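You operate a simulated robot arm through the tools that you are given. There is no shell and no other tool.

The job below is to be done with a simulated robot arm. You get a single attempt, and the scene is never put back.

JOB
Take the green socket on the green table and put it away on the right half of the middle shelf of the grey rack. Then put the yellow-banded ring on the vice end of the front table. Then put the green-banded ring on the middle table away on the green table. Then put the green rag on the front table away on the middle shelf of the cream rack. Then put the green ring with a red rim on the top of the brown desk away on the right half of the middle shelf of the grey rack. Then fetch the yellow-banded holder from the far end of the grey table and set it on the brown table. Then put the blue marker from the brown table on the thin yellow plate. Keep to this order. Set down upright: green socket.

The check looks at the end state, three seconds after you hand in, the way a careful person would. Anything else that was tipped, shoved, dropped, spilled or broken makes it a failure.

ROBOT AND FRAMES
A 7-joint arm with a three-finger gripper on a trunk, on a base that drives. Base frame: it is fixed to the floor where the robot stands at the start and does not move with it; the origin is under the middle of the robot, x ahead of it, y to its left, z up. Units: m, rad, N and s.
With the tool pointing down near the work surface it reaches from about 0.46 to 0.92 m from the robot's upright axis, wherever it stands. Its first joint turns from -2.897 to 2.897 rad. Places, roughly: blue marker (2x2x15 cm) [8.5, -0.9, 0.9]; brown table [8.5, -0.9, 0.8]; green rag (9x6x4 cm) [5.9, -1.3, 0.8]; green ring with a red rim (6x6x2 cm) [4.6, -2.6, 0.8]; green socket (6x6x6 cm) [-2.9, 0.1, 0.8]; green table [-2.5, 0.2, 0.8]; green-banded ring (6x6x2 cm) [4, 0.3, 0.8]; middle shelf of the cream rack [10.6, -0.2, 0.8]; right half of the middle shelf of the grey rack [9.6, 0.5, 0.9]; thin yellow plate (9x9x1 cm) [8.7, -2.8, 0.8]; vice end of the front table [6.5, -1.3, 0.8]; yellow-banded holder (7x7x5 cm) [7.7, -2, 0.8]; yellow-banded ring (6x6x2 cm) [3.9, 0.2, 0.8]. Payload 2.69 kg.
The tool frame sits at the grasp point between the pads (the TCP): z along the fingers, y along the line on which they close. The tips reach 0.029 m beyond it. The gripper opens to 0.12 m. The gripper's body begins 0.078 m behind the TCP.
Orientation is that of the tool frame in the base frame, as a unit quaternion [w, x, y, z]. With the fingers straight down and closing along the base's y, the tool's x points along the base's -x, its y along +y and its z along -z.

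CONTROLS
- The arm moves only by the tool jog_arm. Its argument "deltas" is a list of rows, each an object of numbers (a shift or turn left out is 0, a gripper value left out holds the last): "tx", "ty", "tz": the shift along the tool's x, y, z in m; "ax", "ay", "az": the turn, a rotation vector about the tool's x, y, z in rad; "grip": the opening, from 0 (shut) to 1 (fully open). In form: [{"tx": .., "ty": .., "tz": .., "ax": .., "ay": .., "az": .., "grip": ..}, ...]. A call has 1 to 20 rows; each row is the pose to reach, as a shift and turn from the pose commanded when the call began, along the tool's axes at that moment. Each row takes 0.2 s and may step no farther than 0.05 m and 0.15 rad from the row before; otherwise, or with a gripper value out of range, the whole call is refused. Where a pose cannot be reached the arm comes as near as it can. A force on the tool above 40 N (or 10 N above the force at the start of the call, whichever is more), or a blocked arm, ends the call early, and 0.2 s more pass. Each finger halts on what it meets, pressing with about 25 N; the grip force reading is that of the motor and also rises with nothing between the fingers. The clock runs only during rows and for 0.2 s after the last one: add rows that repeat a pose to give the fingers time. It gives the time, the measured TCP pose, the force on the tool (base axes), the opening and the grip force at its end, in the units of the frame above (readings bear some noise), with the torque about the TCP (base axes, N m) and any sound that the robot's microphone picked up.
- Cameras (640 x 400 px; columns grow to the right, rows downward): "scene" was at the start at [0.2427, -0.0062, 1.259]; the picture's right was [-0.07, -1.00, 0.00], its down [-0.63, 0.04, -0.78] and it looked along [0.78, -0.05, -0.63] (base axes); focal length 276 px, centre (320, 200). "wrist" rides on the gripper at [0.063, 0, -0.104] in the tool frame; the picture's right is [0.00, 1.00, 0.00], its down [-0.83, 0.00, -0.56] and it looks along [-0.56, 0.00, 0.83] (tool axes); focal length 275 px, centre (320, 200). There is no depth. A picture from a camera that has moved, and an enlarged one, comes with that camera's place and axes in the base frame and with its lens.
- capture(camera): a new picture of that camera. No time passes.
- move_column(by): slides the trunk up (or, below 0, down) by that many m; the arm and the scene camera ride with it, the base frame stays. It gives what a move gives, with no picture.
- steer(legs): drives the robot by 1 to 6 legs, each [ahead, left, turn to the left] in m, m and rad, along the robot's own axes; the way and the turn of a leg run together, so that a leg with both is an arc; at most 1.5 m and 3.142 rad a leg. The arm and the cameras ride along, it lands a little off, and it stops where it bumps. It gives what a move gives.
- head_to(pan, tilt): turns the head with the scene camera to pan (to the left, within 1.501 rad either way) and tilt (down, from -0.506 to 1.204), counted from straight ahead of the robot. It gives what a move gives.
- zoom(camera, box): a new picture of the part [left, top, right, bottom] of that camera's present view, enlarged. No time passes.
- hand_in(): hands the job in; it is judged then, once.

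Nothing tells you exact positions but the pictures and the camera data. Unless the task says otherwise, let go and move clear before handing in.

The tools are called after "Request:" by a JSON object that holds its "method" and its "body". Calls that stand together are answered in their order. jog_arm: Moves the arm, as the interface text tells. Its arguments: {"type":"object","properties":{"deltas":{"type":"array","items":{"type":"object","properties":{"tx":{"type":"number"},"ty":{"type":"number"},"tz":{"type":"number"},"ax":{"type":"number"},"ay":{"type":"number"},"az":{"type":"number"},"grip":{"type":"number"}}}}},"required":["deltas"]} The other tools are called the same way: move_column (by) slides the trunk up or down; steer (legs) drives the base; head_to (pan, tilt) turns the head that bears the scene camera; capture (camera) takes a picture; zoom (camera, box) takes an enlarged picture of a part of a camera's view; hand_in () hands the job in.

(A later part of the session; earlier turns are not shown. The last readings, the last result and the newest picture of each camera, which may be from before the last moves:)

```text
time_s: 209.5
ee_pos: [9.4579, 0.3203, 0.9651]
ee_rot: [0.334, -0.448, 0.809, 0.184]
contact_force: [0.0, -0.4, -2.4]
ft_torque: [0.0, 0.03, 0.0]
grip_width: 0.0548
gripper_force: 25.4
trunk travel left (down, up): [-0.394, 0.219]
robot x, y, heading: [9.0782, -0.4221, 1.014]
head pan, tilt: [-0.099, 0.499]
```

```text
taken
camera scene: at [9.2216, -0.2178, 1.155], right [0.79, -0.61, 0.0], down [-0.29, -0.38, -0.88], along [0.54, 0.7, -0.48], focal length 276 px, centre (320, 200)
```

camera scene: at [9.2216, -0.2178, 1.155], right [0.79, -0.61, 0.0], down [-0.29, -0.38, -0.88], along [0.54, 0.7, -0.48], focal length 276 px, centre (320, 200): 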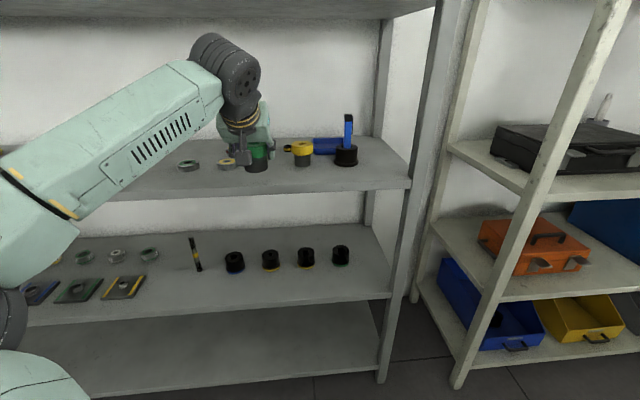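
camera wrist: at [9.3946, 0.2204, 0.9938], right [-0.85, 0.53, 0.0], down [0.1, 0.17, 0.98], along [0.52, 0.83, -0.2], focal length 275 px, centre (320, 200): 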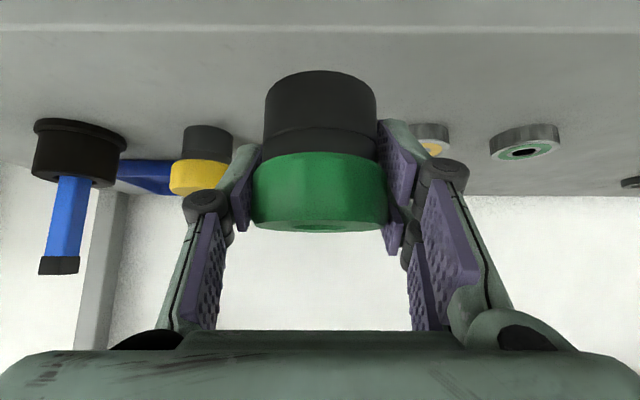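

The socket is moving in between the yellow-grey ring and the yellow socket. I go 10 cm further in and begin to lower.

Request:
{"method": "jog_arm", "body": {"deltas": [{"tx": -0.0348, "tz": 0.0344}, {"tx": -0.0697, "tz": 0.0689}, {"tx": -0.0697, "tz": 0.0689}]}}

Request:
{"method": "jog_arm", "body": {"deltas": [{"tx": 0.0141, "tz": 0.0142}, {"tx": 0.0281, "tz": 0.0285}, {"tx": 0.0281, "tz": 0.0285}]}}

Request:
{"method": "capture", "body": {"camera": "wrist"}}

Request:
{"method": "zoom", "body": {"camera": "scene", "box": [140, 90, 420, 265]}}

```text
time_s: 210.3
ee_pos: [9.5092, 0.4049, 0.9634]
ee_rot: [0.333, -0.448, 0.809, 0.184]
contact_force: [0.6, -0.4, -2.8]
ft_torque: [-0.01, -0.03, -0.03]
grip_width: 0.0547
gripper_force: 25.3
trunk travel left (down, up): [-0.394, 0.219]
robot x, y, heading: [9.0834, -0.423, 1.013]
head pan, tilt: [-0.099, 0.499]
```

```text
time_s: 211.1
ee_pos: [9.5083, 0.4025, 0.9242]
ee_rot: [0.333, -0.448, 0.809, 0.184]
contact_force: [0.1, 0.0, -3.8]
ft_torque: [0.03, 0.0, -0.04]
grip_width: 0.0545
gripper_force: 24.9
trunk travel left (down, up): [-0.394, 0.219]
robot x, y, heading: [9.085, -0.4216, 1.013]
head pan, tilt: [-0.099, 0.499]
```

```text
taken
camera wrist: at [9.4456, 0.3034, 0.9538], right [-0.85, 0.53, 0.0], down [0.1, 0.17, 0.98], along [0.52, 0.83, -0.2], focal length 275 px, centre (320, 200)
```

wrist: 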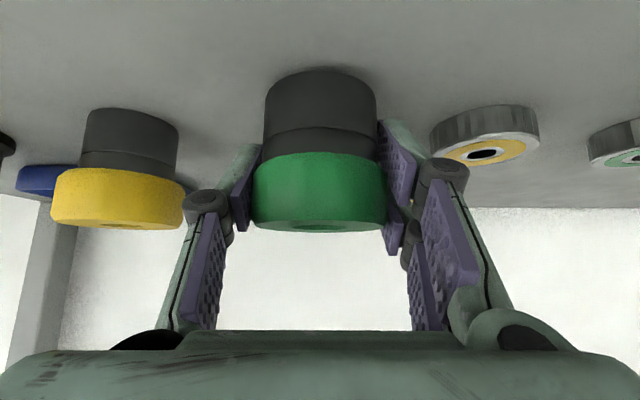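

```text
2.29 times, centred on (280, 178) of scene
camera zoom: at [9.2216, -0.2178, 1.155], right [0.79, -0.61, 0.0], down [-0.29, -0.38, -0.88], along [0.54, 0.7, -0.48], focal length 631 px, centre (411, 251)
```

zoom: 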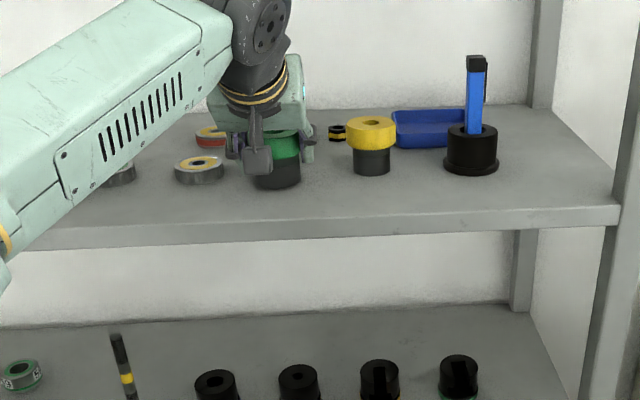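

The socket is about 1.5 cm above the shelf, centred between its neighbours with about 2–3 cm on each side. I lower in small steps until it touches.

Request:
{"method": "jog_arm", "body": {"deltas": [{"tx": 0.0035, "tz": 0.0036}, {"tx": 0.007, "tz": 0.0071}, {"tx": 0.007, "tz": 0.0071}]}}

Request:
{"method": "jog_arm", "body": {"deltas": [{"tx": 0.0021, "tz": 0.0021}, {"tx": 0.0021, "tz": 0.0021}]}}

Request:
{"method": "jog_arm", "body": {"deltas": [{"tx": 0.0021, "tz": 0.0021}, {"tx": 0.0021, "tz": 0.0021}]}}

```text
time_s: 211.9
ee_pos: [9.5064, 0.4011, 0.9178]
ee_rot: [0.335, -0.448, 0.808, 0.185]
contact_force: [1.5, 6.2, 18.6]
ft_torque: [0.28, -0.17, 0.05]
grip_width: 0.0546
gripper_force: 25.2
trunk travel left (down, up): [-0.394, 0.219]
robot x, y, heading: [9.0831, -0.4237, 1.009]
head pan, tilt: [-0.099, 0.499]
```

```text
time_s: 212.5
ee_pos: [9.5071, 0.4005, 0.9147]
ee_rot: [0.335, -0.448, 0.808, 0.184]
contact_force: [-1.2, 3.0, 22.0]
ft_torque: [0.18, 0.61, 0.03]
grip_width: 0.0543
gripper_force: 25.0
trunk travel left (down, up): [-0.394, 0.219]
robot x, y, heading: [9.0806, -0.4224, 1.016]
head pan, tilt: [-0.099, 0.499]
```

```text
time_s: 213.1
ee_pos: [9.5071, 0.4007, 0.914]
ee_rot: [0.336, -0.447, 0.807, 0.186]
contact_force: [1.6, 9.9, 34.0]
ft_torque: [0.4, 0.68, 0.06]
grip_width: 0.0548
gripper_force: 25.5
trunk travel left (down, up): [-0.394, 0.219]
robot x, y, heading: [9.0833, -0.4205, 1.02]
head pan, tilt: [-0.099, 0.499]
```

Contact is reached (shelf at about z=0.878). I relieve the pressing force first, then check before opening.

Request:
{"method": "jog_arm", "body": {"deltas": [{"tx": -0.0046, "tz": -0.0046}, {"tx": -0.0046, "tz": -0.0046}]}}

Request:
{"method": "capture", "body": {"camera": "wrist"}}

```text
time_s: 213.7
ee_pos: [9.507, 0.4015, 0.9145]
ee_rot: [0.332, -0.448, 0.809, 0.184]
contact_force: [0.3, 4.2, 14.0]
ft_torque: [0.47, 0.4, -0.14]
grip_width: 0.0546
gripper_force: 24.7
trunk travel left (down, up): [-0.394, 0.219]
robot x, y, heading: [9.082, -0.4226, 1.014]
head pan, tilt: [-0.099, 0.499]
```

```text
taken
camera wrist: at [9.445, 0.3019, 0.9449], right [-0.85, 0.53, 0.0], down [0.1, 0.17, 0.98], along [0.52, 0.83, -0.2], focal length 275 px, centre (320, 200)
```

wrist: 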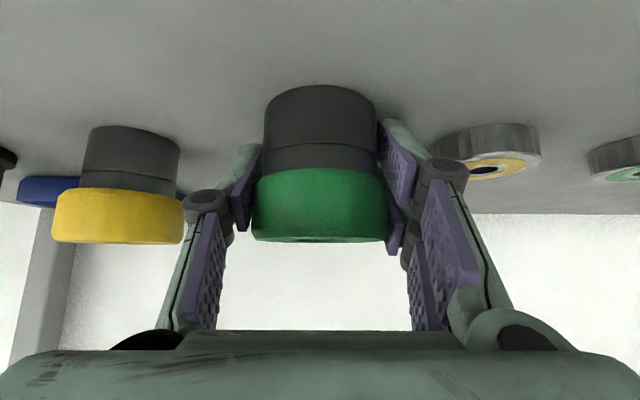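

The socket is seated on the shelf. I open the fingers only to about 0.075 m to stay clear of the neighbours.

Request:
{"method": "jog_arm", "body": {"deltas": [{"grip": 0.5}, {"grip": 0.56}, {"grip": 0.61}, {"grip": 0.61}, {"grip": 0.61}]}}

Request:
{"method": "capture", "body": {"camera": "wrist"}}

```text
time_s: 214.9
ee_pos: [9.5075, 0.4025, 0.9157]
ee_rot: [0.333, -0.449, 0.809, 0.184]
contact_force: [1.0, 0.7, 0.8]
ft_torque: [0.01, -0.01, 0.02]
grip_width: 0.0733
gripper_force: 0.0
trunk travel left (down, up): [-0.394, 0.219]
robot x, y, heading: [9.0806, -0.4217, 1.012]
head pan, tilt: [-0.099, 0.499]
```

```text
taken
camera wrist: at [9.4452, 0.3029, 0.9448], right [-0.85, 0.53, 0.0], down [0.1, 0.17, 0.98], along [0.52, 0.83, -0.2], focal length 275 px, centre (320, 200)
```

wrist: 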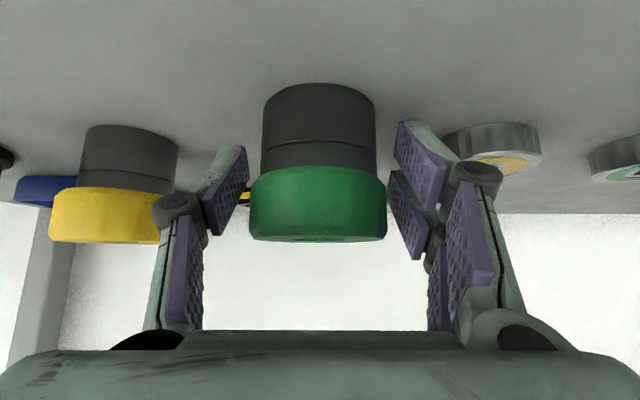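

The socket stands free and upright. I back out along the tool axis.

Request:
{"method": "jog_arm", "body": {"deltas": [{"tz": -0.03}, {"tz": -0.06}, {"tz": -0.1}, {"tz": -0.14}, {"tz": -0.18}, {"tz": -0.22}, {"tz": -0.22}]}}

Request:
{"method": "capture", "body": {"camera": "wrist"}}

Request:
{"method": "zoom", "body": {"camera": "scene", "box": [140, 90, 420, 265]}}

```text
time_s: 216.5
ee_pos: [9.4264, 0.2704, 1.0708]
ee_rot: [0.333, -0.448, 0.809, 0.184]
contact_force: [-0.1, 0.3, 0.6]
ft_torque: [0.04, 0.01, 0.02]
grip_width: 0.0733
gripper_force: 0.0
trunk travel left (down, up): [-0.394, 0.219]
robot x, y, heading: [9.0862, -0.4239, 1.016]
head pan, tilt: [-0.099, 0.499]
```

```text
taken
camera wrist: at [9.3638, 0.1712, 1.1018], right [-0.85, 0.53, 0.0], down [0.1, 0.17, 0.98], along [0.52, 0.83, -0.2], focal length 275 px, centre (320, 200)
```

wrist: 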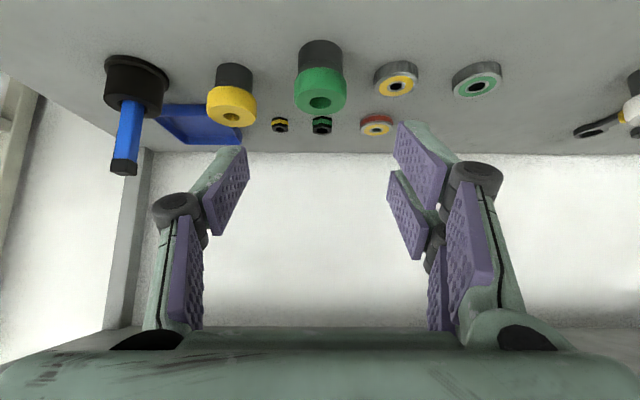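

```text
2.29 times, centred on (280, 178) of scene
camera zoom: at [9.2214, -0.2182, 1.1551], right [0.79, -0.61, 0.0], down [-0.29, -0.38, -0.88], along [0.54, 0.7, -0.48], focal length 631 px, centre (411, 251)
```

zoom: 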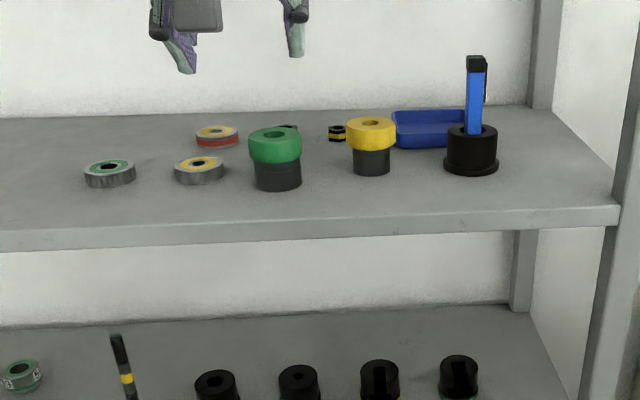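

The green socket is in place, upright, with nothing disturbed. Next: retract the arm, bring the tool vertical, and go back for the yellow-banded ring on the middle table.

Request:
{"method": "jog_arm", "body": {"deltas": [{"tx": 0.0296, "tz": -0.0293}, {"tx": 0.0593, "tz": -0.0585}, {"tx": 0.0889, "tz": -0.0878}, {"tx": 0.1186, "tz": -0.117}, {"tx": 0.1186, "tz": -0.117, "ay": 0.13}, {"tx": 0.1186, "tz": -0.117, "ay": 0.26}, {"tx": 0.1186, "tz": -0.117, "ay": 0.39}, {"tx": 0.1186, "tz": -0.117, "ay": 0.52}, {"tx": 0.1186, "tz": -0.117, "ay": 0.65}, {"tx": 0.1186, "tz": -0.117, "ay": 0.78}, {"tx": 0.1186, "tz": -0.117, "ay": 0.78}]}}

Request:
{"method": "move_column", "body": {"by": 0.13}}

Request:
{"method": "capture", "body": {"camera": "scene"}}

```text
time_s: 218.9
ee_pos: [9.334, 0.1242, 0.9703]
ee_rot: [0.003, -0.481, 0.877, -0.012]
contact_force: [0.0, -0.5, 0.0]
ft_torque: [0.0, 0.0, 0.02]
grip_width: 0.0732
gripper_force: 0.0
out of reach, approached as far as the arm can: row 8, 9, 10, 11
trunk travel left (down, up): [-0.394, 0.219]
robot x, y, heading: [9.0842, -0.4223, 1.012]
head pan, tilt: [-0.099, 0.499]
```

```text
time_s: 220.4
ee_pos: [9.3366, 0.1227, 1.1013]
ee_rot: [0.003, -0.479, 0.878, -0.008]
contact_force: [-0.9, -0.3, 0.7]
ft_torque: [-0.01, -0.02, -0.03]
grip_width: 0.0731
gripper_force: 0.0
trunk travel left (down, up): [-0.524, 0.089]
robot x, y, heading: [9.0806, -0.4192, 1.016]
head pan, tilt: [-0.099, 0.499]
```

```text
taken
camera scene: at [9.2215, -0.218, 1.285], right [0.79, -0.61, 0.0], down [-0.29, -0.38, -0.88], along [0.54, 0.7, -0.48], focal length 276 px, centre (320, 200)
```

scene: 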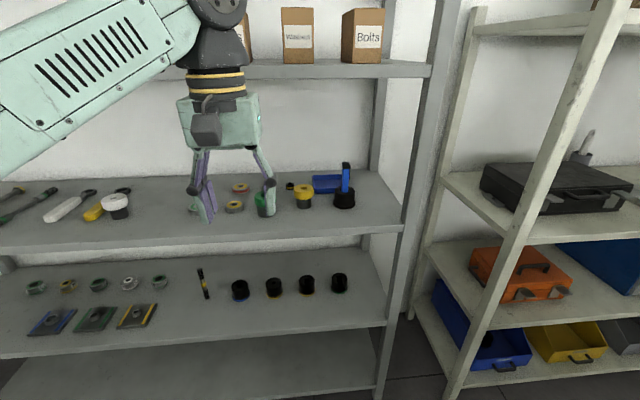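

Arm is retracted with the tool vertical. I raise the trunk fully and retrace the path: right along the racks, back into the aisle, then left.

Request:
{"method": "move_column", "body": {"by": 0.08}}

Request:
{"method": "steer", "body": {"legs": [[0, -1.2, 0.0], [-1.45, 0.0, 0.0]]}}

```text
time_s: 221.6
ee_pos: [9.3372, 0.1216, 1.1812]
ee_rot: [0.004, -0.479, 0.878, -0.007]
contact_force: [-0.1, 0.1, -1.2]
ft_torque: [-0.02, 0.01, 0.01]
grip_width: 0.0733
gripper_force: 0.1
trunk travel left (down, up): [-0.604, 0.009]
robot x, y, heading: [9.0805, -0.4211, 1.013]
head pan, tilt: [-0.099, 0.499]
```

```text
time_s: 238.0
ee_pos: [9.5952, -1.7479, 1.182]
ee_rot: [0.004, -0.476, 0.88, -0.007]
contact_force: [0.2, 0.7, 0.6]
ft_torque: [-0.02, -0.04, -0.01]
grip_width: 0.0733
gripper_force: 0.1
trunk travel left (down, up): [-0.604, 0.009]
robot x, y, heading: [9.3375, -2.2917, 1.013]
head pan, tilt: [-0.099, 0.499]
```

I'm back in the aisle. Now strafing left past the brown table.

Request:
{"method": "steer", "body": {"legs": [[0, 1.4, 0.0], [0, 1.4, 0.0], [-0.1, 1.05, 0.0]]}}

Request:
{"method": "head_to", "body": {"pan": 0.9, "tilt": 0.5}}

Request:
{"method": "capture", "body": {"camera": "scene"}}

```text
time_s: 267.9
ee_pos: [6.2702, 0.2307, 1.1823]
ee_rot: [0.004, -0.476, 0.879, -0.007]
contact_force: [-0.5, 0.3, 0.2]
ft_torque: [-0.01, -0.04, 0.02]
grip_width: 0.0731
gripper_force: 0.1
trunk travel left (down, up): [-0.604, 0.009]
robot x, y, heading: [6.014, -0.3127, 1.012]
head pan, tilt: [-0.099, 0.499]
```

```text
time_s: 269.2
ee_pos: [6.2708, 0.2286, 1.1811]
ee_rot: [0.004, -0.476, 0.88, -0.008]
contact_force: [-0.4, -0.9, 0.1]
ft_torque: [-0.04, 0.0, -0.03]
grip_width: 0.073
gripper_force: 0.0
trunk travel left (down, up): [-0.604, 0.009]
robot x, y, heading: [6.0108, -0.3141, 1.01]
head pan, tilt: [0.901, 0.499]
```

```text
taken
camera scene: at [6.0659, -0.0964, 1.3651], right [0.94, 0.34, 0.0], down [0.16, -0.45, -0.88], along [-0.29, 0.83, -0.48], focal length 276 px, centre (320, 200)
```

scene: 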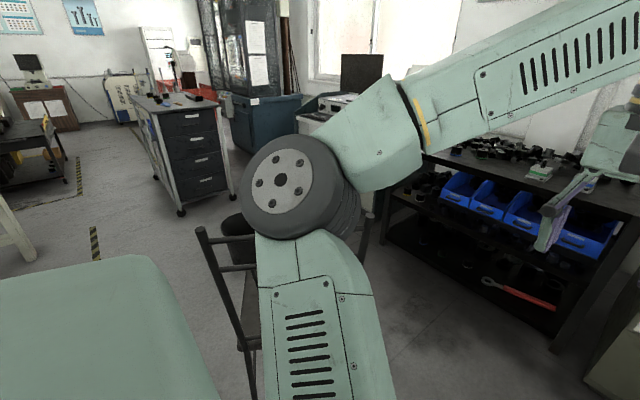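

The chair and gap are ahead on my left. I thread back through the gap and then along the aisle to face the middle table.

Request:
{"method": "steer", "body": {"legs": [[-0.07, 0.48, 0.0], [-0.5, 0.35, 0.0], [-1.1, 0.0, 0.0]]}}

Request:
{"method": "head_to", "body": {"pan": 1.2, "tilt": 0.5}}

Request:
{"method": "capture", "body": {"camera": "scene"}}

```text
time_s: 281.6
ee_pos: [4.6807, -0.7453, 1.1828]
ee_rot: [0.004, -0.474, 0.881, -0.008]
contact_force: [-0.3, 0.2, 0.5]
ft_torque: [0.01, 0.0, -0.02]
grip_width: 0.0732
gripper_force: 0.0
trunk travel left (down, up): [-0.604, 0.009]
robot x, y, heading: [4.4246, -1.2882, 1.011]
head pan, tilt: [0.901, 0.499]
```

```text
time_s: 282.4
ee_pos: [4.6792, -0.7464, 1.1816]
ee_rot: [0.005, -0.474, 0.881, -0.008]
contact_force: [0.5, -0.2, 0.6]
ft_torque: [-0.01, 0.01, -0.03]
grip_width: 0.0735
gripper_force: 0.1
trunk travel left (down, up): [-0.604, 0.009]
robot x, y, heading: [4.4196, -1.2876, 1.01]
head pan, tilt: [1.201, 0.499]
```

```text
taken
camera scene: at [4.4511, -1.0839, 1.3651], right [0.8, 0.6, 0.0], down [0.29, -0.38, -0.88], along [-0.52, 0.7, -0.48], focal length 276 px, centre (320, 200)
```

scene: 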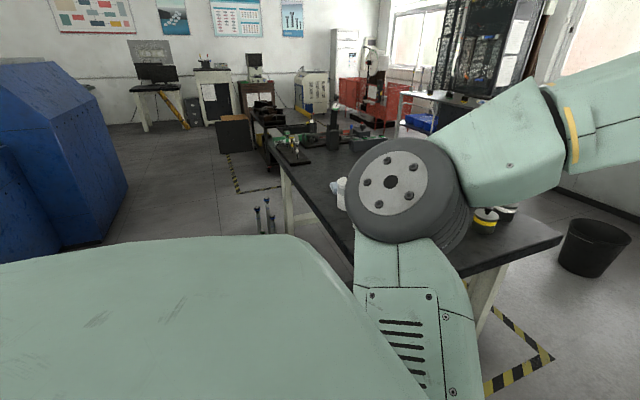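

Standing rods on the floor block the near side of the middle table, so I'll work from its far side. I turn to face the other way here, then back through the gap and strafe along the table's far side.

Request:
{"method": "steer", "body": {"legs": [[0, 0, 3.14]]}}

Request:
{"method": "steer", "body": {"legs": [[-1.07, 0.0, 0.0]]}}

Request:
{"method": "head_to", "body": {"pan": -1.3, "tilt": 0.5}}

Request:
{"method": "capture", "body": {"camera": "scene"}}

```text
time_s: 290.4
ee_pos: [4.1509, -1.8258, 1.1811]
ee_rot: [-0.008, 0.885, 0.465, -0.005]
contact_force: [0.0, -0.1, 0.6]
ft_torque: [-0.02, -0.01, 0.05]
grip_width: 0.0734
gripper_force: 0.1
trunk travel left (down, up): [-0.604, 0.009]
robot x, y, heading: [4.4214, -1.2895, -2.159]
head pan, tilt: [1.201, 0.499]
```

```text
time_s: 295.9
ee_pos: [4.741, -0.9295, 1.1815]
ee_rot: [-0.008, 0.882, 0.471, -0.004]
contact_force: [-0.5, -0.8, -0.2]
ft_torque: [0.0, 0.01, -0.03]
grip_width: 0.0731
gripper_force: 0.1
trunk travel left (down, up): [-0.604, 0.009]
robot x, y, heading: [5.0028, -0.3895, -2.142]
head pan, tilt: [1.201, 0.499]
```

```text
time_s: 298.1
ee_pos: [4.7406, -0.9293, 1.182]
ee_rot: [-0.008, 0.882, 0.471, -0.005]
contact_force: [0.1, 0.5, 0.6]
ft_torque: [0.01, 0.01, 0.02]
grip_width: 0.0734
gripper_force: 0.0
trunk travel left (down, up): [-0.604, 0.009]
robot x, y, heading: [5.0051, -0.3899, -2.141]
head pan, tilt: [-1.3, 0.499]
```

```text
taken
camera scene: at [4.8345, -0.4946, 1.3651], right [0.29, 0.96, 0.0], down [0.46, -0.14, -0.88], along [-0.84, 0.26, -0.48], focal length 276 px, centre (320, 200)
```

scene: 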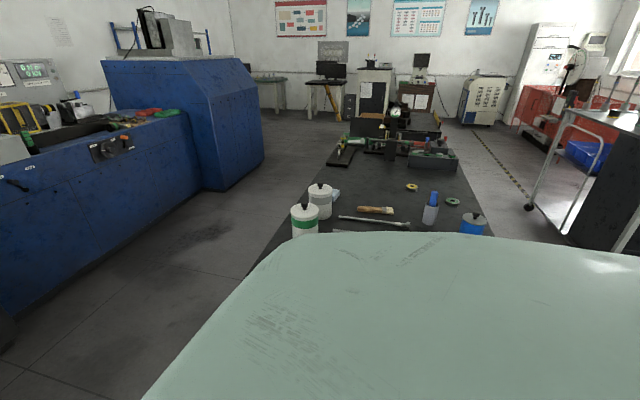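

I can see both rings on the middle table: yellow near U=3.11,V=2.25 and green near U=3.21,V=2.41. I continue backing past the table corner and strafe along its far side.

Request:
{"method": "steer", "body": {"legs": [[-0.6, -0.25, 0.016], [-0.12, -0.42, 0.0], [0, -0.6, 0.0]]}}

Request:
{"method": "head_to", "body": {"pan": -0.5, "tilt": 0.6}}

Request:
{"method": "capture", "body": {"camera": "scene"}}

Request:
{"method": "capture", "body": {"camera": "wrist"}}

```text
time_s: 309.9
ee_pos: [4.0512, 0.3362, 1.1817]
ee_rot: [-0.007, 0.876, 0.482, -0.003]
contact_force: [-0.1, -0.9, -0.8]
ft_torque: [0.02, 0.01, -0.01]
grip_width: 0.0733
gripper_force: 0.1
trunk travel left (down, up): [-0.604, 0.009]
robot x, y, heading: [4.3007, 0.885, -2.113]
head pan, tilt: [-1.3, 0.499]
```

```text
time_s: 311.0
ee_pos: [4.0507, 0.3369, 1.1809]
ee_rot: [-0.008, 0.876, 0.482, -0.004]
contact_force: [-0.3, -0.7, -0.2]
ft_torque: [0.05, 0.02, 0.02]
grip_width: 0.0734
gripper_force: 0.0
trunk travel left (down, up): [-0.604, 0.009]
robot x, y, heading: [4.2973, 0.8831, -2.118]
head pan, tilt: [-0.499, 0.6]
```

```text
taken
camera scene: at [4.145, 0.7057, 1.356], right [-0.5, 0.86, 0.0], down [0.49, 0.28, -0.83], along [-0.71, -0.41, -0.56], focal length 276 px, centre (320, 200)
```

scene: 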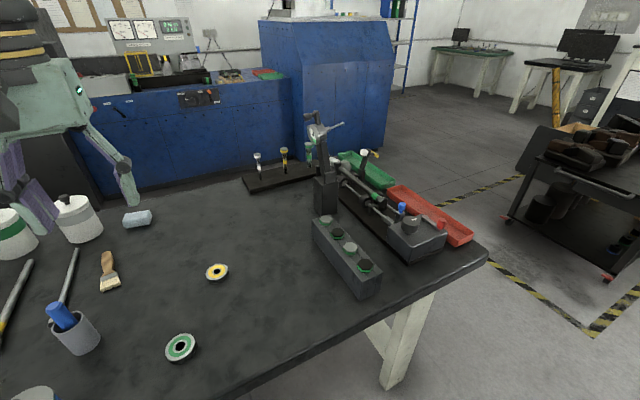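

```text
taken
camera wrist: at [4.0866, 0.3897, 1.2856], right [0.85, -0.53, -0.02], down [-0.43, -0.71, 0.56], along [-0.31, -0.46, -0.83], focal length 275 px, centre (320, 200)
```

wrist: 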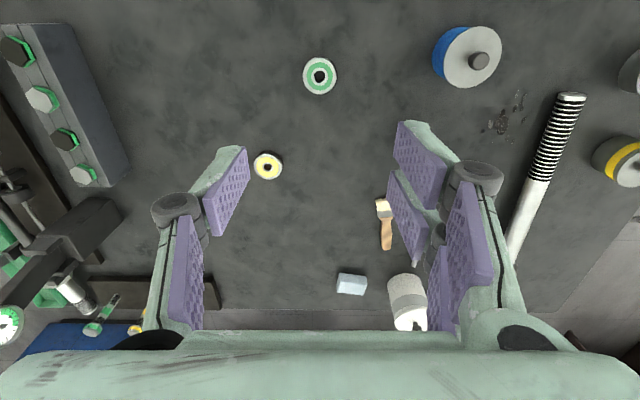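

Robot is well placed; triangulated ring tops at z≈0.817 (table ≈0.797), yellow ring at (3.866, 0.246). I move the gripper above it at height, then look.

Request:
{"method": "jog_arm", "body": {"deltas": [{"tx": -0.0352, "ty": -0.0215, "grip": 0.78}, {"tx": -0.0703, "ty": -0.043}, {"tx": -0.1055, "ty": -0.0645}, {"tx": -0.1406, "ty": -0.086}, {"tx": -0.1758, "ty": -0.1075}, {"tx": -0.1758, "ty": -0.1075, "tz": 0.04}, {"tx": -0.1758, "ty": -0.1075, "tz": 0.08}, {"tx": -0.1758, "ty": -0.1075, "tz": 0.12}, {"tx": -0.1758, "ty": -0.1075, "tz": 0.12}]}}

Request:
{"method": "capture", "body": {"camera": "wrist"}}

Request:
{"method": "head_to", "body": {"pan": 0.0, "tilt": 0.6}}

Request:
{"method": "capture", "body": {"camera": "scene"}}

```text
time_s: 313.0
ee_pos: [3.8638, 0.2468, 1.0643]
ee_rot: [-0.007, 0.876, 0.482, -0.005]
contact_force: [0.9, 0.4, 0.4]
ft_torque: [0.0, 0.03, 0.01]
grip_width: 0.0935
gripper_force: 0.0
out of reach, approached as far as the arm can: row 3, 4, 5
trunk travel left (down, up): [-0.604, 0.009]
robot x, y, heading: [4.299, 0.8822, -2.117]
head pan, tilt: [-0.499, 0.6]
```

```text
taken
camera wrist: at [3.9001, 0.2998, 1.168], right [0.85, -0.53, -0.02], down [-0.43, -0.71, 0.56], along [-0.31, -0.46, -0.83], focal length 275 px, centre (320, 200)
```

wrist: 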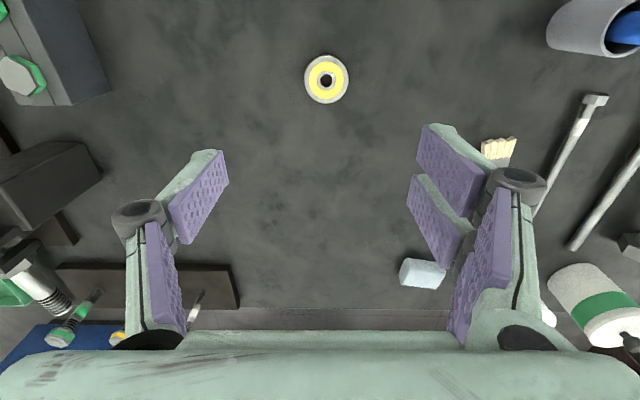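

```text
time_s: 313.9
ee_pos: [3.8636, 0.247, 1.0641]
ee_rot: [-0.008, 0.876, 0.482, -0.004]
contact_force: [0.7, -0.8, -0.6]
ft_torque: [0.02, 0.0, 0.0]
grip_width: 0.0938
gripper_force: 0.0
trunk travel left (down, up): [-0.604, 0.009]
robot x, y, heading: [4.3042, 0.8837, -2.116]
head pan, tilt: [0.0, 0.6]
```

```text
taken
camera scene: at [4.1755, 0.6745, 1.356], right [-0.86, 0.52, 0.0], down [0.29, 0.48, -0.83], along [-0.43, -0.71, -0.56], focal length 276 px, centre (320, 200)
```

scene: 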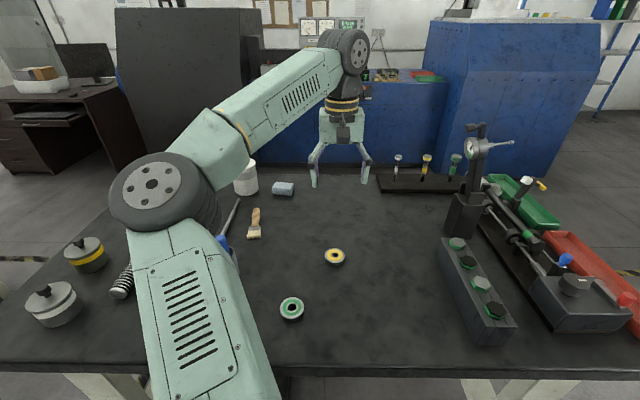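

The ring is right below the gripper (error a few mm). I descend most of the way with a tiny level correction, then check.

Request:
{"method": "jog_arm", "body": {"deltas": [{"ty": 0.002, "tz": 0.045, "ax": -0.006}, {"ty": 0.004, "tz": 0.09, "ax": -0.012}, {"ty": 0.006, "tz": 0.135, "ax": -0.018}, {"ty": 0.006, "tz": 0.17, "ax": -0.018}, {"ty": 0.006, "tz": 0.17, "ax": -0.018}]}}

Request:
{"method": "capture", "body": {"camera": "wrist"}}

Request:
{"method": "capture", "body": {"camera": "scene"}}

```text
time_s: 315.1
ee_pos: [3.8664, 0.2447, 0.8921]
ee_rot: [0.0, 0.876, 0.482, 0.001]
contact_force: [0.3, -0.4, -0.1]
ft_torque: [0.02, 0.0, 0.0]
grip_width: 0.0935
gripper_force: 0.0
trunk travel left (down, up): [-0.604, 0.009]
robot x, y, heading: [4.2965, 0.8828, -2.108]
head pan, tilt: [0.0, 0.6]
```

```text
taken
camera wrist: at [3.9004, 0.2991, 0.9968], right [0.85, -0.53, 0.0], down [-0.44, -0.7, 0.56], along [-0.3, -0.47, -0.83], focal length 275 px, centre (320, 200)
```

wrist: 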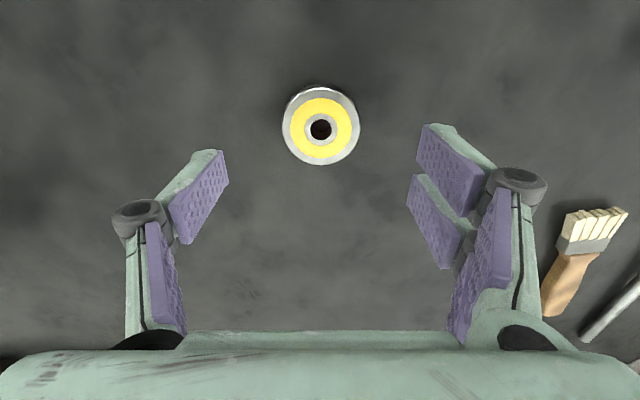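

```text
taken
camera scene: at [4.1756, 0.6746, 1.356], right [-0.86, 0.52, 0.0], down [0.29, 0.48, -0.83], along [-0.43, -0.71, -0.56], focal length 276 px, centre (320, 200)
```

scene: 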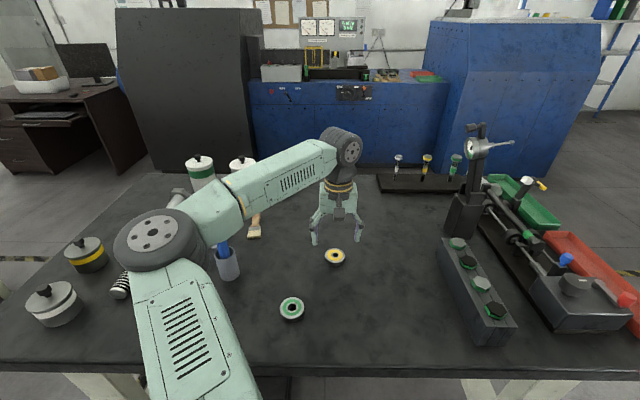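

The ring is centred within 2 mm. I lower the last 6 cm, then close on it.

Request:
{"method": "jog_arm", "body": {"deltas": [{"tz": 0.03, "tx": 0.001}, {"tz": 0.055, "tx": 0.001}, {"tz": 0.061, "tx": 0.001}, {"tz": 0.061, "tx": 0.001}]}}

Request:
{"method": "capture", "body": {"camera": "wrist"}}

Request:
{"method": "capture", "body": {"camera": "scene"}}

```text
time_s: 316.1
ee_pos: [3.8668, 0.2462, 0.8335]
ee_rot: [0.0, 0.876, 0.482, 0.0]
contact_force: [-0.7, -0.6, -0.1]
ft_torque: [-0.01, 0.0, -0.04]
grip_width: 0.0938
gripper_force: 0.0
trunk travel left (down, up): [-0.604, 0.009]
robot x, y, heading: [4.3015, 0.8844, -2.112]
head pan, tilt: [0.0, 0.6]
```

```text
taken
camera wrist: at [3.9013, 0.3003, 0.9364], right [0.85, -0.53, 0.0], down [-0.44, -0.7, 0.56], along [-0.3, -0.47, -0.83], focal length 275 px, centre (320, 200)
```

wrist: 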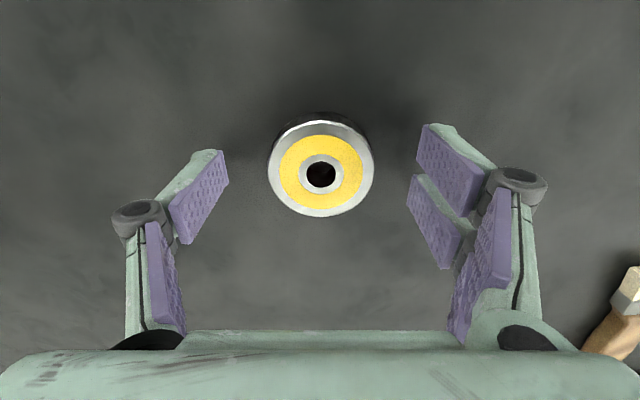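

```text
taken
camera scene: at [4.1756, 0.6745, 1.356], right [-0.86, 0.52, 0.0], down [0.29, 0.48, -0.83], along [-0.43, -0.71, -0.56], focal length 276 px, centre (320, 200)
```

scene: 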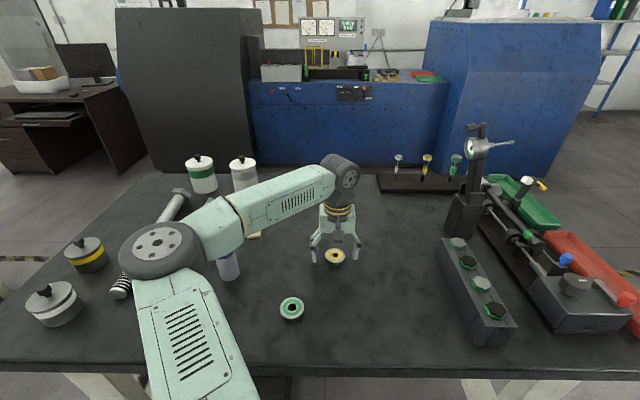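

Ring is directly between the fingers; by my estimates the tips are a few mm above the table. I close gently and check the opening.

Request:
{"method": "jog_arm", "body": {"deltas": [{"grip": 0.6}, {"grip": 0.48}, {"grip": 0.4}, {"grip": 0.3}, {"grip": 0.3}, {"grip": 0.3}]}}

Request:
{"method": "capture", "body": {"camera": "wrist"}}

```text
time_s: 317.6
ee_pos: [3.8673, 0.2465, 0.8328]
ee_rot: [0.0, 0.876, 0.482, 0.0]
contact_force: [0.2, -0.2, 0.7]
ft_torque: [-0.07, -0.02, 0.04]
grip_width: 0.0524
gripper_force: 25.1
trunk travel left (down, up): [-0.604, 0.009]
robot x, y, heading: [4.3021, 0.8813, -2.117]
head pan, tilt: [0.0, 0.6]
```

```text
taken
camera wrist: at [3.9013, 0.3002, 0.9367], right [0.85, -0.53, 0.0], down [-0.44, -0.7, 0.56], along [-0.3, -0.47, -0.83], focal length 275 px, centre (320, 200)
```

wrist: 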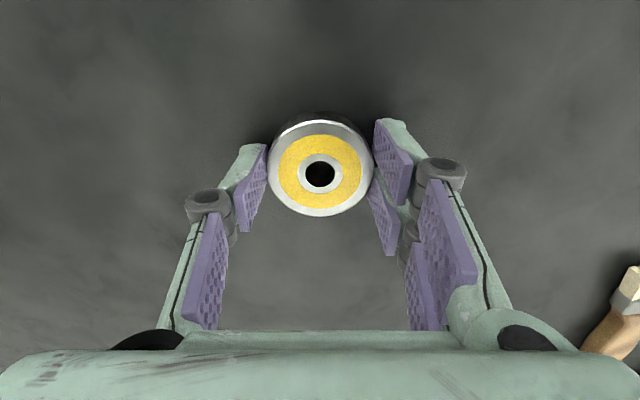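

Gripped (0.052 m). I lift it straight up and check that it came along.

Request:
{"method": "jog_arm", "body": {"deltas": [{"tz": -0.02}, {"tz": -0.06}, {"tz": -0.1}, {"tz": -0.14}, {"tz": -0.18}, {"tz": -0.22}, {"tz": -0.22}]}}

Request:
{"method": "capture", "body": {"camera": "wrist"}}

Request:
{"method": "capture", "body": {"camera": "scene"}}

```text
time_s: 319.1
ee_pos: [3.8677, 0.2458, 1.0527]
ee_rot: [0.0, 0.876, 0.482, 0.0]
contact_force: [-0.1, -0.6, -1.5]
ft_torque: [0.01, -0.01, 0.0]
grip_width: 0.0526
gripper_force: 25.0
trunk travel left (down, up): [-0.604, 0.009]
robot x, y, heading: [4.2994, 0.8841, -2.115]
head pan, tilt: [0.0, 0.6]
```

```text
taken
camera wrist: at [3.9017, 0.2995, 1.1567], right [0.85, -0.53, 0.0], down [-0.44, -0.7, 0.55], along [-0.3, -0.47, -0.83], focal length 275 px, centre (320, 200)
```

wrist: 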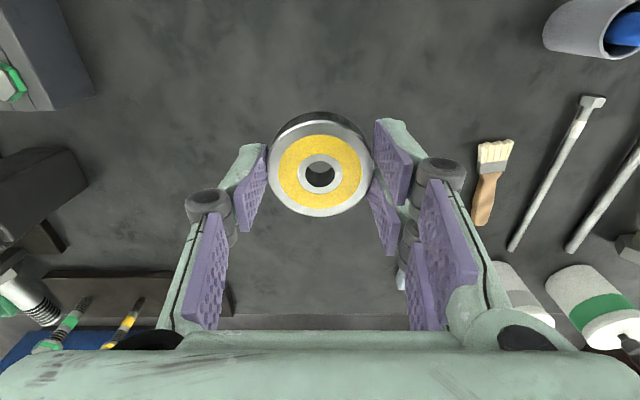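

```text
taken
camera scene: at [4.1755, 0.6742, 1.3559], right [-0.86, 0.52, 0.0], down [0.29, 0.48, -0.82], along [-0.43, -0.71, -0.57], focal length 276 px, centre (320, 200)
```

scene: 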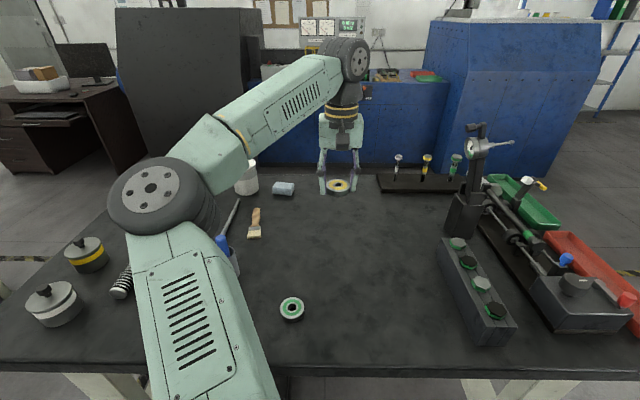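

The yellow-banded ring is held. I pull the arm in and up, then strafe left along the aisle (past the chair) towards the vice end of the front table.

Request:
{"method": "jog_arm", "body": {"deltas": [{"tx": 0.03, "tz": -0.02}, {"tx": 0.06, "tz": -0.045}, {"tx": 0.09, "tz": -0.07}, {"tx": 0.12, "tz": -0.095}, {"tx": 0.15, "tz": -0.12}, {"tx": 0.17, "tz": -0.125}, {"tx": 0.17, "tz": -0.125}]}}

Request:
{"method": "steer", "body": {"legs": [[0, 0.6, -0.01], [0.13, 0.43, 0.0], [0.02, 0.53, 0.0]]}}

Request:
{"method": "head_to", "body": {"pan": 0.7, "tilt": 0.5}}

Request:
{"method": "capture", "body": {"camera": "scene"}}

```text
time_s: 320.8
ee_pos: [3.958, 0.3892, 1.1777]
ee_rot: [0.0, 0.876, 0.482, 0.0]
contact_force: [-0.2, 0.6, -2.2]
ft_torque: [0.04, -0.02, 0.02]
grip_width: 0.0527
gripper_force: 25.1
trunk travel left (down, up): [-0.604, 0.009]
robot x, y, heading: [4.3005, 0.8863, -2.125]
head pan, tilt: [0.0, 0.6]
```

```text
time_s: 333.6
ee_pos: [5.2045, -0.5553, 1.1769]
ee_rot: [-0.001, 0.879, 0.478, 0.0]
contact_force: [-0.7, -0.4, -1.7]
ft_torque: [-0.01, 0.0, 0.0]
grip_width: 0.0528
gripper_force: 25.1
trunk travel left (down, up): [-0.604, 0.009]
robot x, y, heading: [5.549, -0.0637, -2.126]
head pan, tilt: [0.0, 0.6]
```

```text
time_s: 334.6
ee_pos: [5.2052, -0.555, 1.1772]
ee_rot: [-0.001, 0.879, 0.478, 0.0]
contact_force: [0.0, -0.8, -2.3]
ft_torque: [0.03, 0.0, 0.0]
grip_width: 0.0524
gripper_force: 25.2
trunk travel left (down, up): [-0.604, 0.009]
robot x, y, heading: [5.5494, -0.0643, -2.121]
head pan, tilt: [0.7, 0.499]
```

```text
taken
camera scene: at [5.4832, -0.2863, 1.365], right [-0.99, -0.15, 0.0], down [-0.07, 0.47, -0.88], along [0.13, -0.87, -0.48], focal length 276 px, centre (320, 200)
```

scene: 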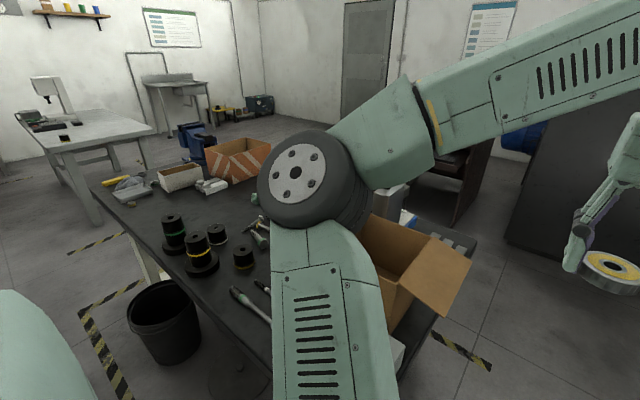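

I'm by the front table's near end. I zoom in on its far (vice) end to find free space for the ring.

Request:
{"method": "zoom", "body": {"camera": "scene", "box": [80, 110, 290, 240]}}

Request:
{"method": "steer", "body": {"legs": [[-0.08, 0.55, 0.0], [-0.06, 0.55, 0.0]]}}

Request:
{"method": "head_to", "body": {"pan": 0.4, "tilt": 0.6}}

Request:
{"method": "capture", "body": {"camera": "scene"}}

Request:
{"method": "capture", "body": {"camera": "wrist"}}

```text
3.05 times, centred on (185, 175) of scene
camera zoom: at [5.4832, -0.2863, 1.365], right [-0.99, -0.15, 0.0], down [-0.07, 0.47, -0.88], along [0.13, -0.87, -0.48], focal length 841 px, centre (731, 276)
```

zoom: 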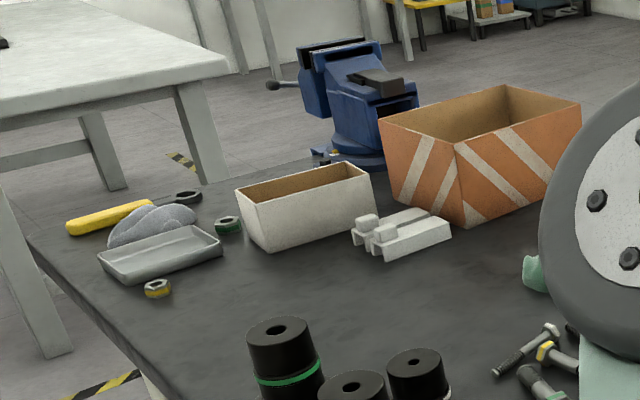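

```text
time_s: 343.8
ee_pos: [6.2119, -1.0102, 1.1765]
ee_rot: [0.0, 0.879, 0.477, 0.0]
contact_force: [0.0, -0.2, -1.6]
ft_torque: [0.02, -0.03, -0.01]
grip_width: 0.0523
gripper_force: 24.4
trunk travel left (down, up): [-0.604, 0.009]
robot x, y, heading: [6.5588, -0.5206, -2.128]
head pan, tilt: [0.7, 0.499]
```

```text
time_s: 344.6
ee_pos: [6.2107, -1.0103, 1.1782]
ee_rot: [0.0, 0.879, 0.477, 0.0]
contact_force: [-0.1, -0.4, -1.9]
ft_torque: [-0.02, -0.02, -0.03]
grip_width: 0.0526
gripper_force: 25.6
trunk travel left (down, up): [-0.604, 0.009]
robot x, y, heading: [6.5591, -0.5171, -2.128]
head pan, tilt: [0.4, 0.6]
```

```text
taken
camera scene: at [6.4644, -0.7403, 1.356], right [-0.99, 0.15, 0.0], down [0.09, 0.56, -0.83], along [-0.13, -0.82, -0.56], focal length 276 px, centre (320, 200)
```

scene: 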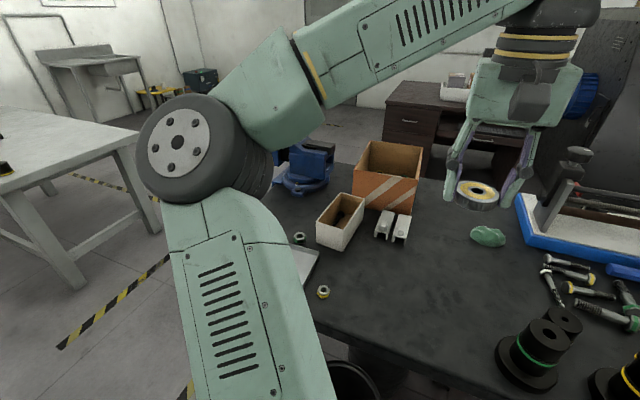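

```text
taken
camera wrist: at [6.2462, -0.9574, 1.2814], right [0.84, -0.54, 0.0], down [-0.45, -0.7, 0.56], along [-0.3, -0.47, -0.83], focal length 275 px, centre (320, 200)
```

wrist: 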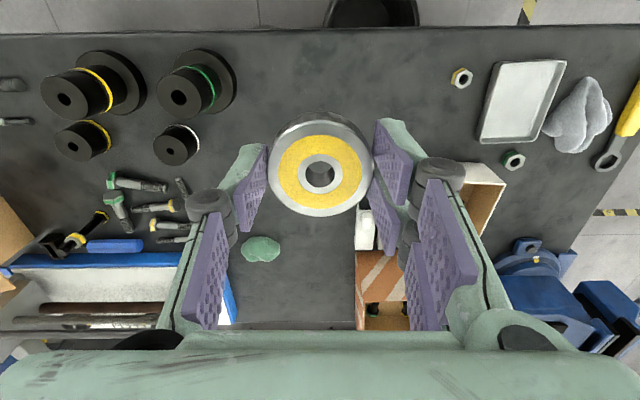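

The wrist view shows the vice end: tray, grey cloth, wrench, nuts, white box and the vice. A free spot lies at about (6.50, -1.43), between the green nut, the cloth and the vice. I strafe left to bring it in easy reach.

Request:
{"method": "steer", "body": {"legs": [[0.06, 0.4, 0.0]]}}

Request:
{"method": "capture", "body": {"camera": "wrist"}}

Request:
{"method": "head_to", "body": {"pan": -0.1, "tilt": 0.65}}

Request:
{"method": "capture", "body": {"camera": "scene"}}

```text
time_s: 348.2
ee_pos: [6.522, -1.2745, 1.1767]
ee_rot: [0.0, 0.878, 0.478, 0.0]
contact_force: [0.4, 0.6, -2.4]
ft_torque: [0.01, 0.0, 0.01]
grip_width: 0.0524
gripper_force: 25.3
trunk travel left (down, up): [-0.604, 0.009]
robot x, y, heading: [6.872, -0.7863, -2.121]
head pan, tilt: [0.4, 0.6]
```

```text
taken
camera wrist: at [6.5573, -1.2209, 1.2814], right [0.84, -0.54, 0.0], down [-0.45, -0.7, 0.56], along [-0.3, -0.47, -0.83], focal length 275 px, centre (320, 200)
```

wrist: 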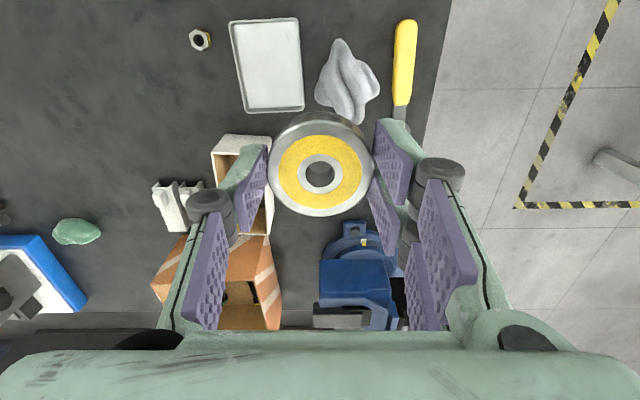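

```text
time_s: 349.2
ee_pos: [6.5233, -1.2747, 1.1769]
ee_rot: [0.0, 0.878, 0.478, 0.0]
contact_force: [-0.9, 0.7, -1.7]
ft_torque: [-0.06, 0.01, -0.03]
grip_width: 0.0523
gripper_force: 24.9
trunk travel left (down, up): [-0.604, 0.009]
robot x, y, heading: [6.8736, -0.7859, -2.125]
head pan, tilt: [-0.099, 0.649]
```

```text
taken
camera scene: at [6.7359, -0.9851, 1.3517], right [-0.79, 0.61, 0.0], down [0.37, 0.48, -0.8], along [-0.48, -0.63, -0.6], focal length 276 px, centre (320, 200)
```

scene: 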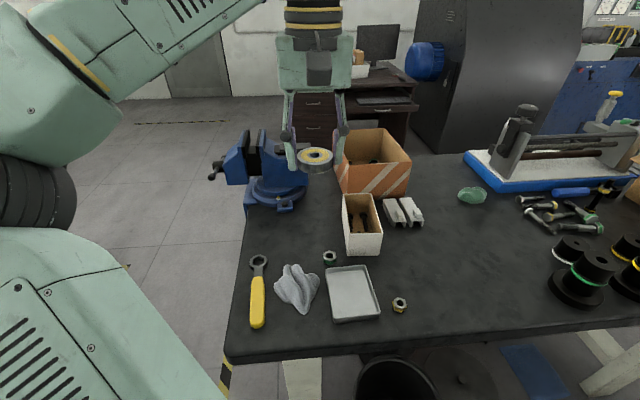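

Front table top is also ≈0.797. Target spot (6.47, -1.45): about 10 cm from nut, wrench and cloth. I move above it, then lower part way.

Request:
{"method": "jog_arm", "body": {"deltas": [{"tx": -0.044, "ty": 0.0126}, {"tx": -0.088, "ty": 0.0253}, {"tx": -0.132, "ty": 0.0379}, {"tx": -0.1757, "ty": 0.0505}, {"tx": -0.1757, "ty": 0.0505, "tz": 0.045}, {"tx": -0.1757, "ty": 0.0505, "tz": 0.09}, {"tx": -0.1757, "ty": 0.0505, "tz": 0.135}, {"tx": -0.1757, "ty": 0.0505, "tz": 0.18}, {"tx": -0.1757, "ty": 0.0505, "tz": 0.225}, {"tx": -0.1757, "ty": 0.0505, "tz": 0.225}]}}

Request:
{"method": "capture", "body": {"camera": "wrist"}}

Request:
{"method": "capture", "body": {"camera": "scene"}}

```text
time_s: 351.4
ee_pos: [6.4694, -1.4502, 0.952]
ee_rot: [0.0, 0.879, 0.478, -0.001]
contact_force: [0.5, 0.1, -1.0]
ft_torque: [0.0, 0.01, 0.03]
grip_width: 0.0522
gripper_force: 25.1
out of reach, approached as far as the arm can: row 3, 4
trunk travel left (down, up): [-0.604, 0.009]
robot x, y, heading: [6.8715, -0.7847, -2.127]
head pan, tilt: [-0.099, 0.649]
```

```text
taken
camera wrist: at [6.5042, -1.3965, 1.0559], right [0.84, -0.54, 0.0], down [-0.45, -0.7, 0.56], along [-0.3, -0.47, -0.83], focal length 275 px, centre (320, 200)
```

wrist: 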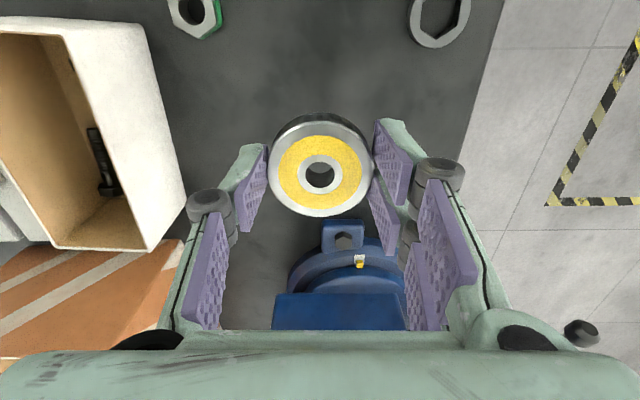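

```text
taken
camera scene: at [6.7359, -0.985, 1.3517], right [-0.79, 0.61, 0.0], down [0.37, 0.48, -0.8], along [-0.48, -0.63, -0.6], focal length 276 px, centre (320, 200)
```

scene: 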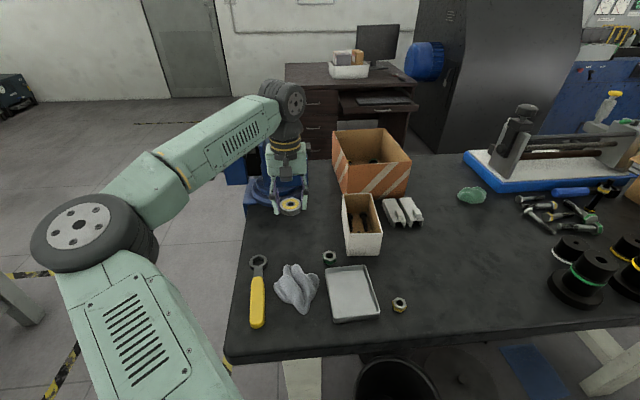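

Good: the ring is over the free patch, box and vice clear of the fingers. I lower to just above the table and then by small steps.

Request:
{"method": "jog_arm", "body": {"deltas": [{"tz": 0.045}, {"tz": 0.09}, {"tz": 0.107}, {"tz": 0.107}]}}

Request:
{"method": "jog_arm", "body": {"deltas": [{"tz": 0.004}, {"tz": 0.004}]}}

```text
time_s: 352.4
ee_pos: [6.4704, -1.4498, 0.8438]
ee_rot: [0.001, 0.878, 0.478, 0.0]
contact_force: [-0.1, -0.2, -1.8]
ft_torque: [-0.01, 0.01, 0.02]
grip_width: 0.0526
gripper_force: 25.0
trunk travel left (down, up): [-0.604, 0.009]
robot x, y, heading: [6.8675, -0.7828, -2.121]
head pan, tilt: [-0.099, 0.649]
```

```text
time_s: 353.0
ee_pos: [6.4708, -1.4482, 0.8409]
ee_rot: [0.0, 0.878, 0.478, 0.0]
contact_force: [-0.1, 0.0, -2.3]
ft_torque: [0.0, 0.02, -0.04]
grip_width: 0.052
gripper_force: 25.3
trunk travel left (down, up): [-0.604, 0.009]
robot x, y, heading: [6.8674, -0.7839, -2.124]
head pan, tilt: [-0.099, 0.649]
```

Request:
{"method": "jog_arm", "body": {"deltas": [{"tz": 0.004}, {"tz": 0.004}]}}

```text
time_s: 353.6
ee_pos: [6.4696, -1.45, 0.8369]
ee_rot: [0.0, 0.879, 0.477, 0.0]
contact_force: [-0.6, -0.3, -2.0]
ft_torque: [-0.01, -0.01, 0.02]
grip_width: 0.0522
gripper_force: 24.8
trunk travel left (down, up): [-0.604, 0.009]
robot x, y, heading: [6.8681, -0.785, -2.124]
head pan, tilt: [-0.099, 0.649]
```

No contact yet at z=0.837; I continue in 3 mm steps.

Request:
{"method": "jog_arm", "body": {"deltas": [{"tz": 0.003}, {"tz": 0.003}]}}

```text
time_s: 354.2
ee_pos: [6.4689, -1.4498, 0.834]
ee_rot: [0.0, 0.879, 0.478, -0.001]
contact_force: [-0.4, 0.8, -2.1]
ft_torque: [-0.01, -0.01, -0.03]
grip_width: 0.0522
gripper_force: 24.8
trunk travel left (down, up): [-0.604, 0.009]
robot x, y, heading: [6.872, -0.7806, -2.126]
head pan, tilt: [-0.099, 0.649]
```

Request:
{"method": "jog_arm", "body": {"deltas": [{"tz": 0.003}, {"tz": 0.003}]}}

```text
time_s: 354.8
ee_pos: [6.469, -1.4492, 0.8325]
ee_rot: [0.0, 0.878, 0.478, -0.001]
contact_force: [0.8, -1.4, 7.4]
ft_torque: [0.14, -0.06, 0.07]
grip_width: 0.0521
gripper_force: 25.1
trunk travel left (down, up): [-0.604, 0.009]
robot x, y, heading: [6.8692, -0.7828, -2.126]
head pan, tilt: [-0.099, 0.649]
```

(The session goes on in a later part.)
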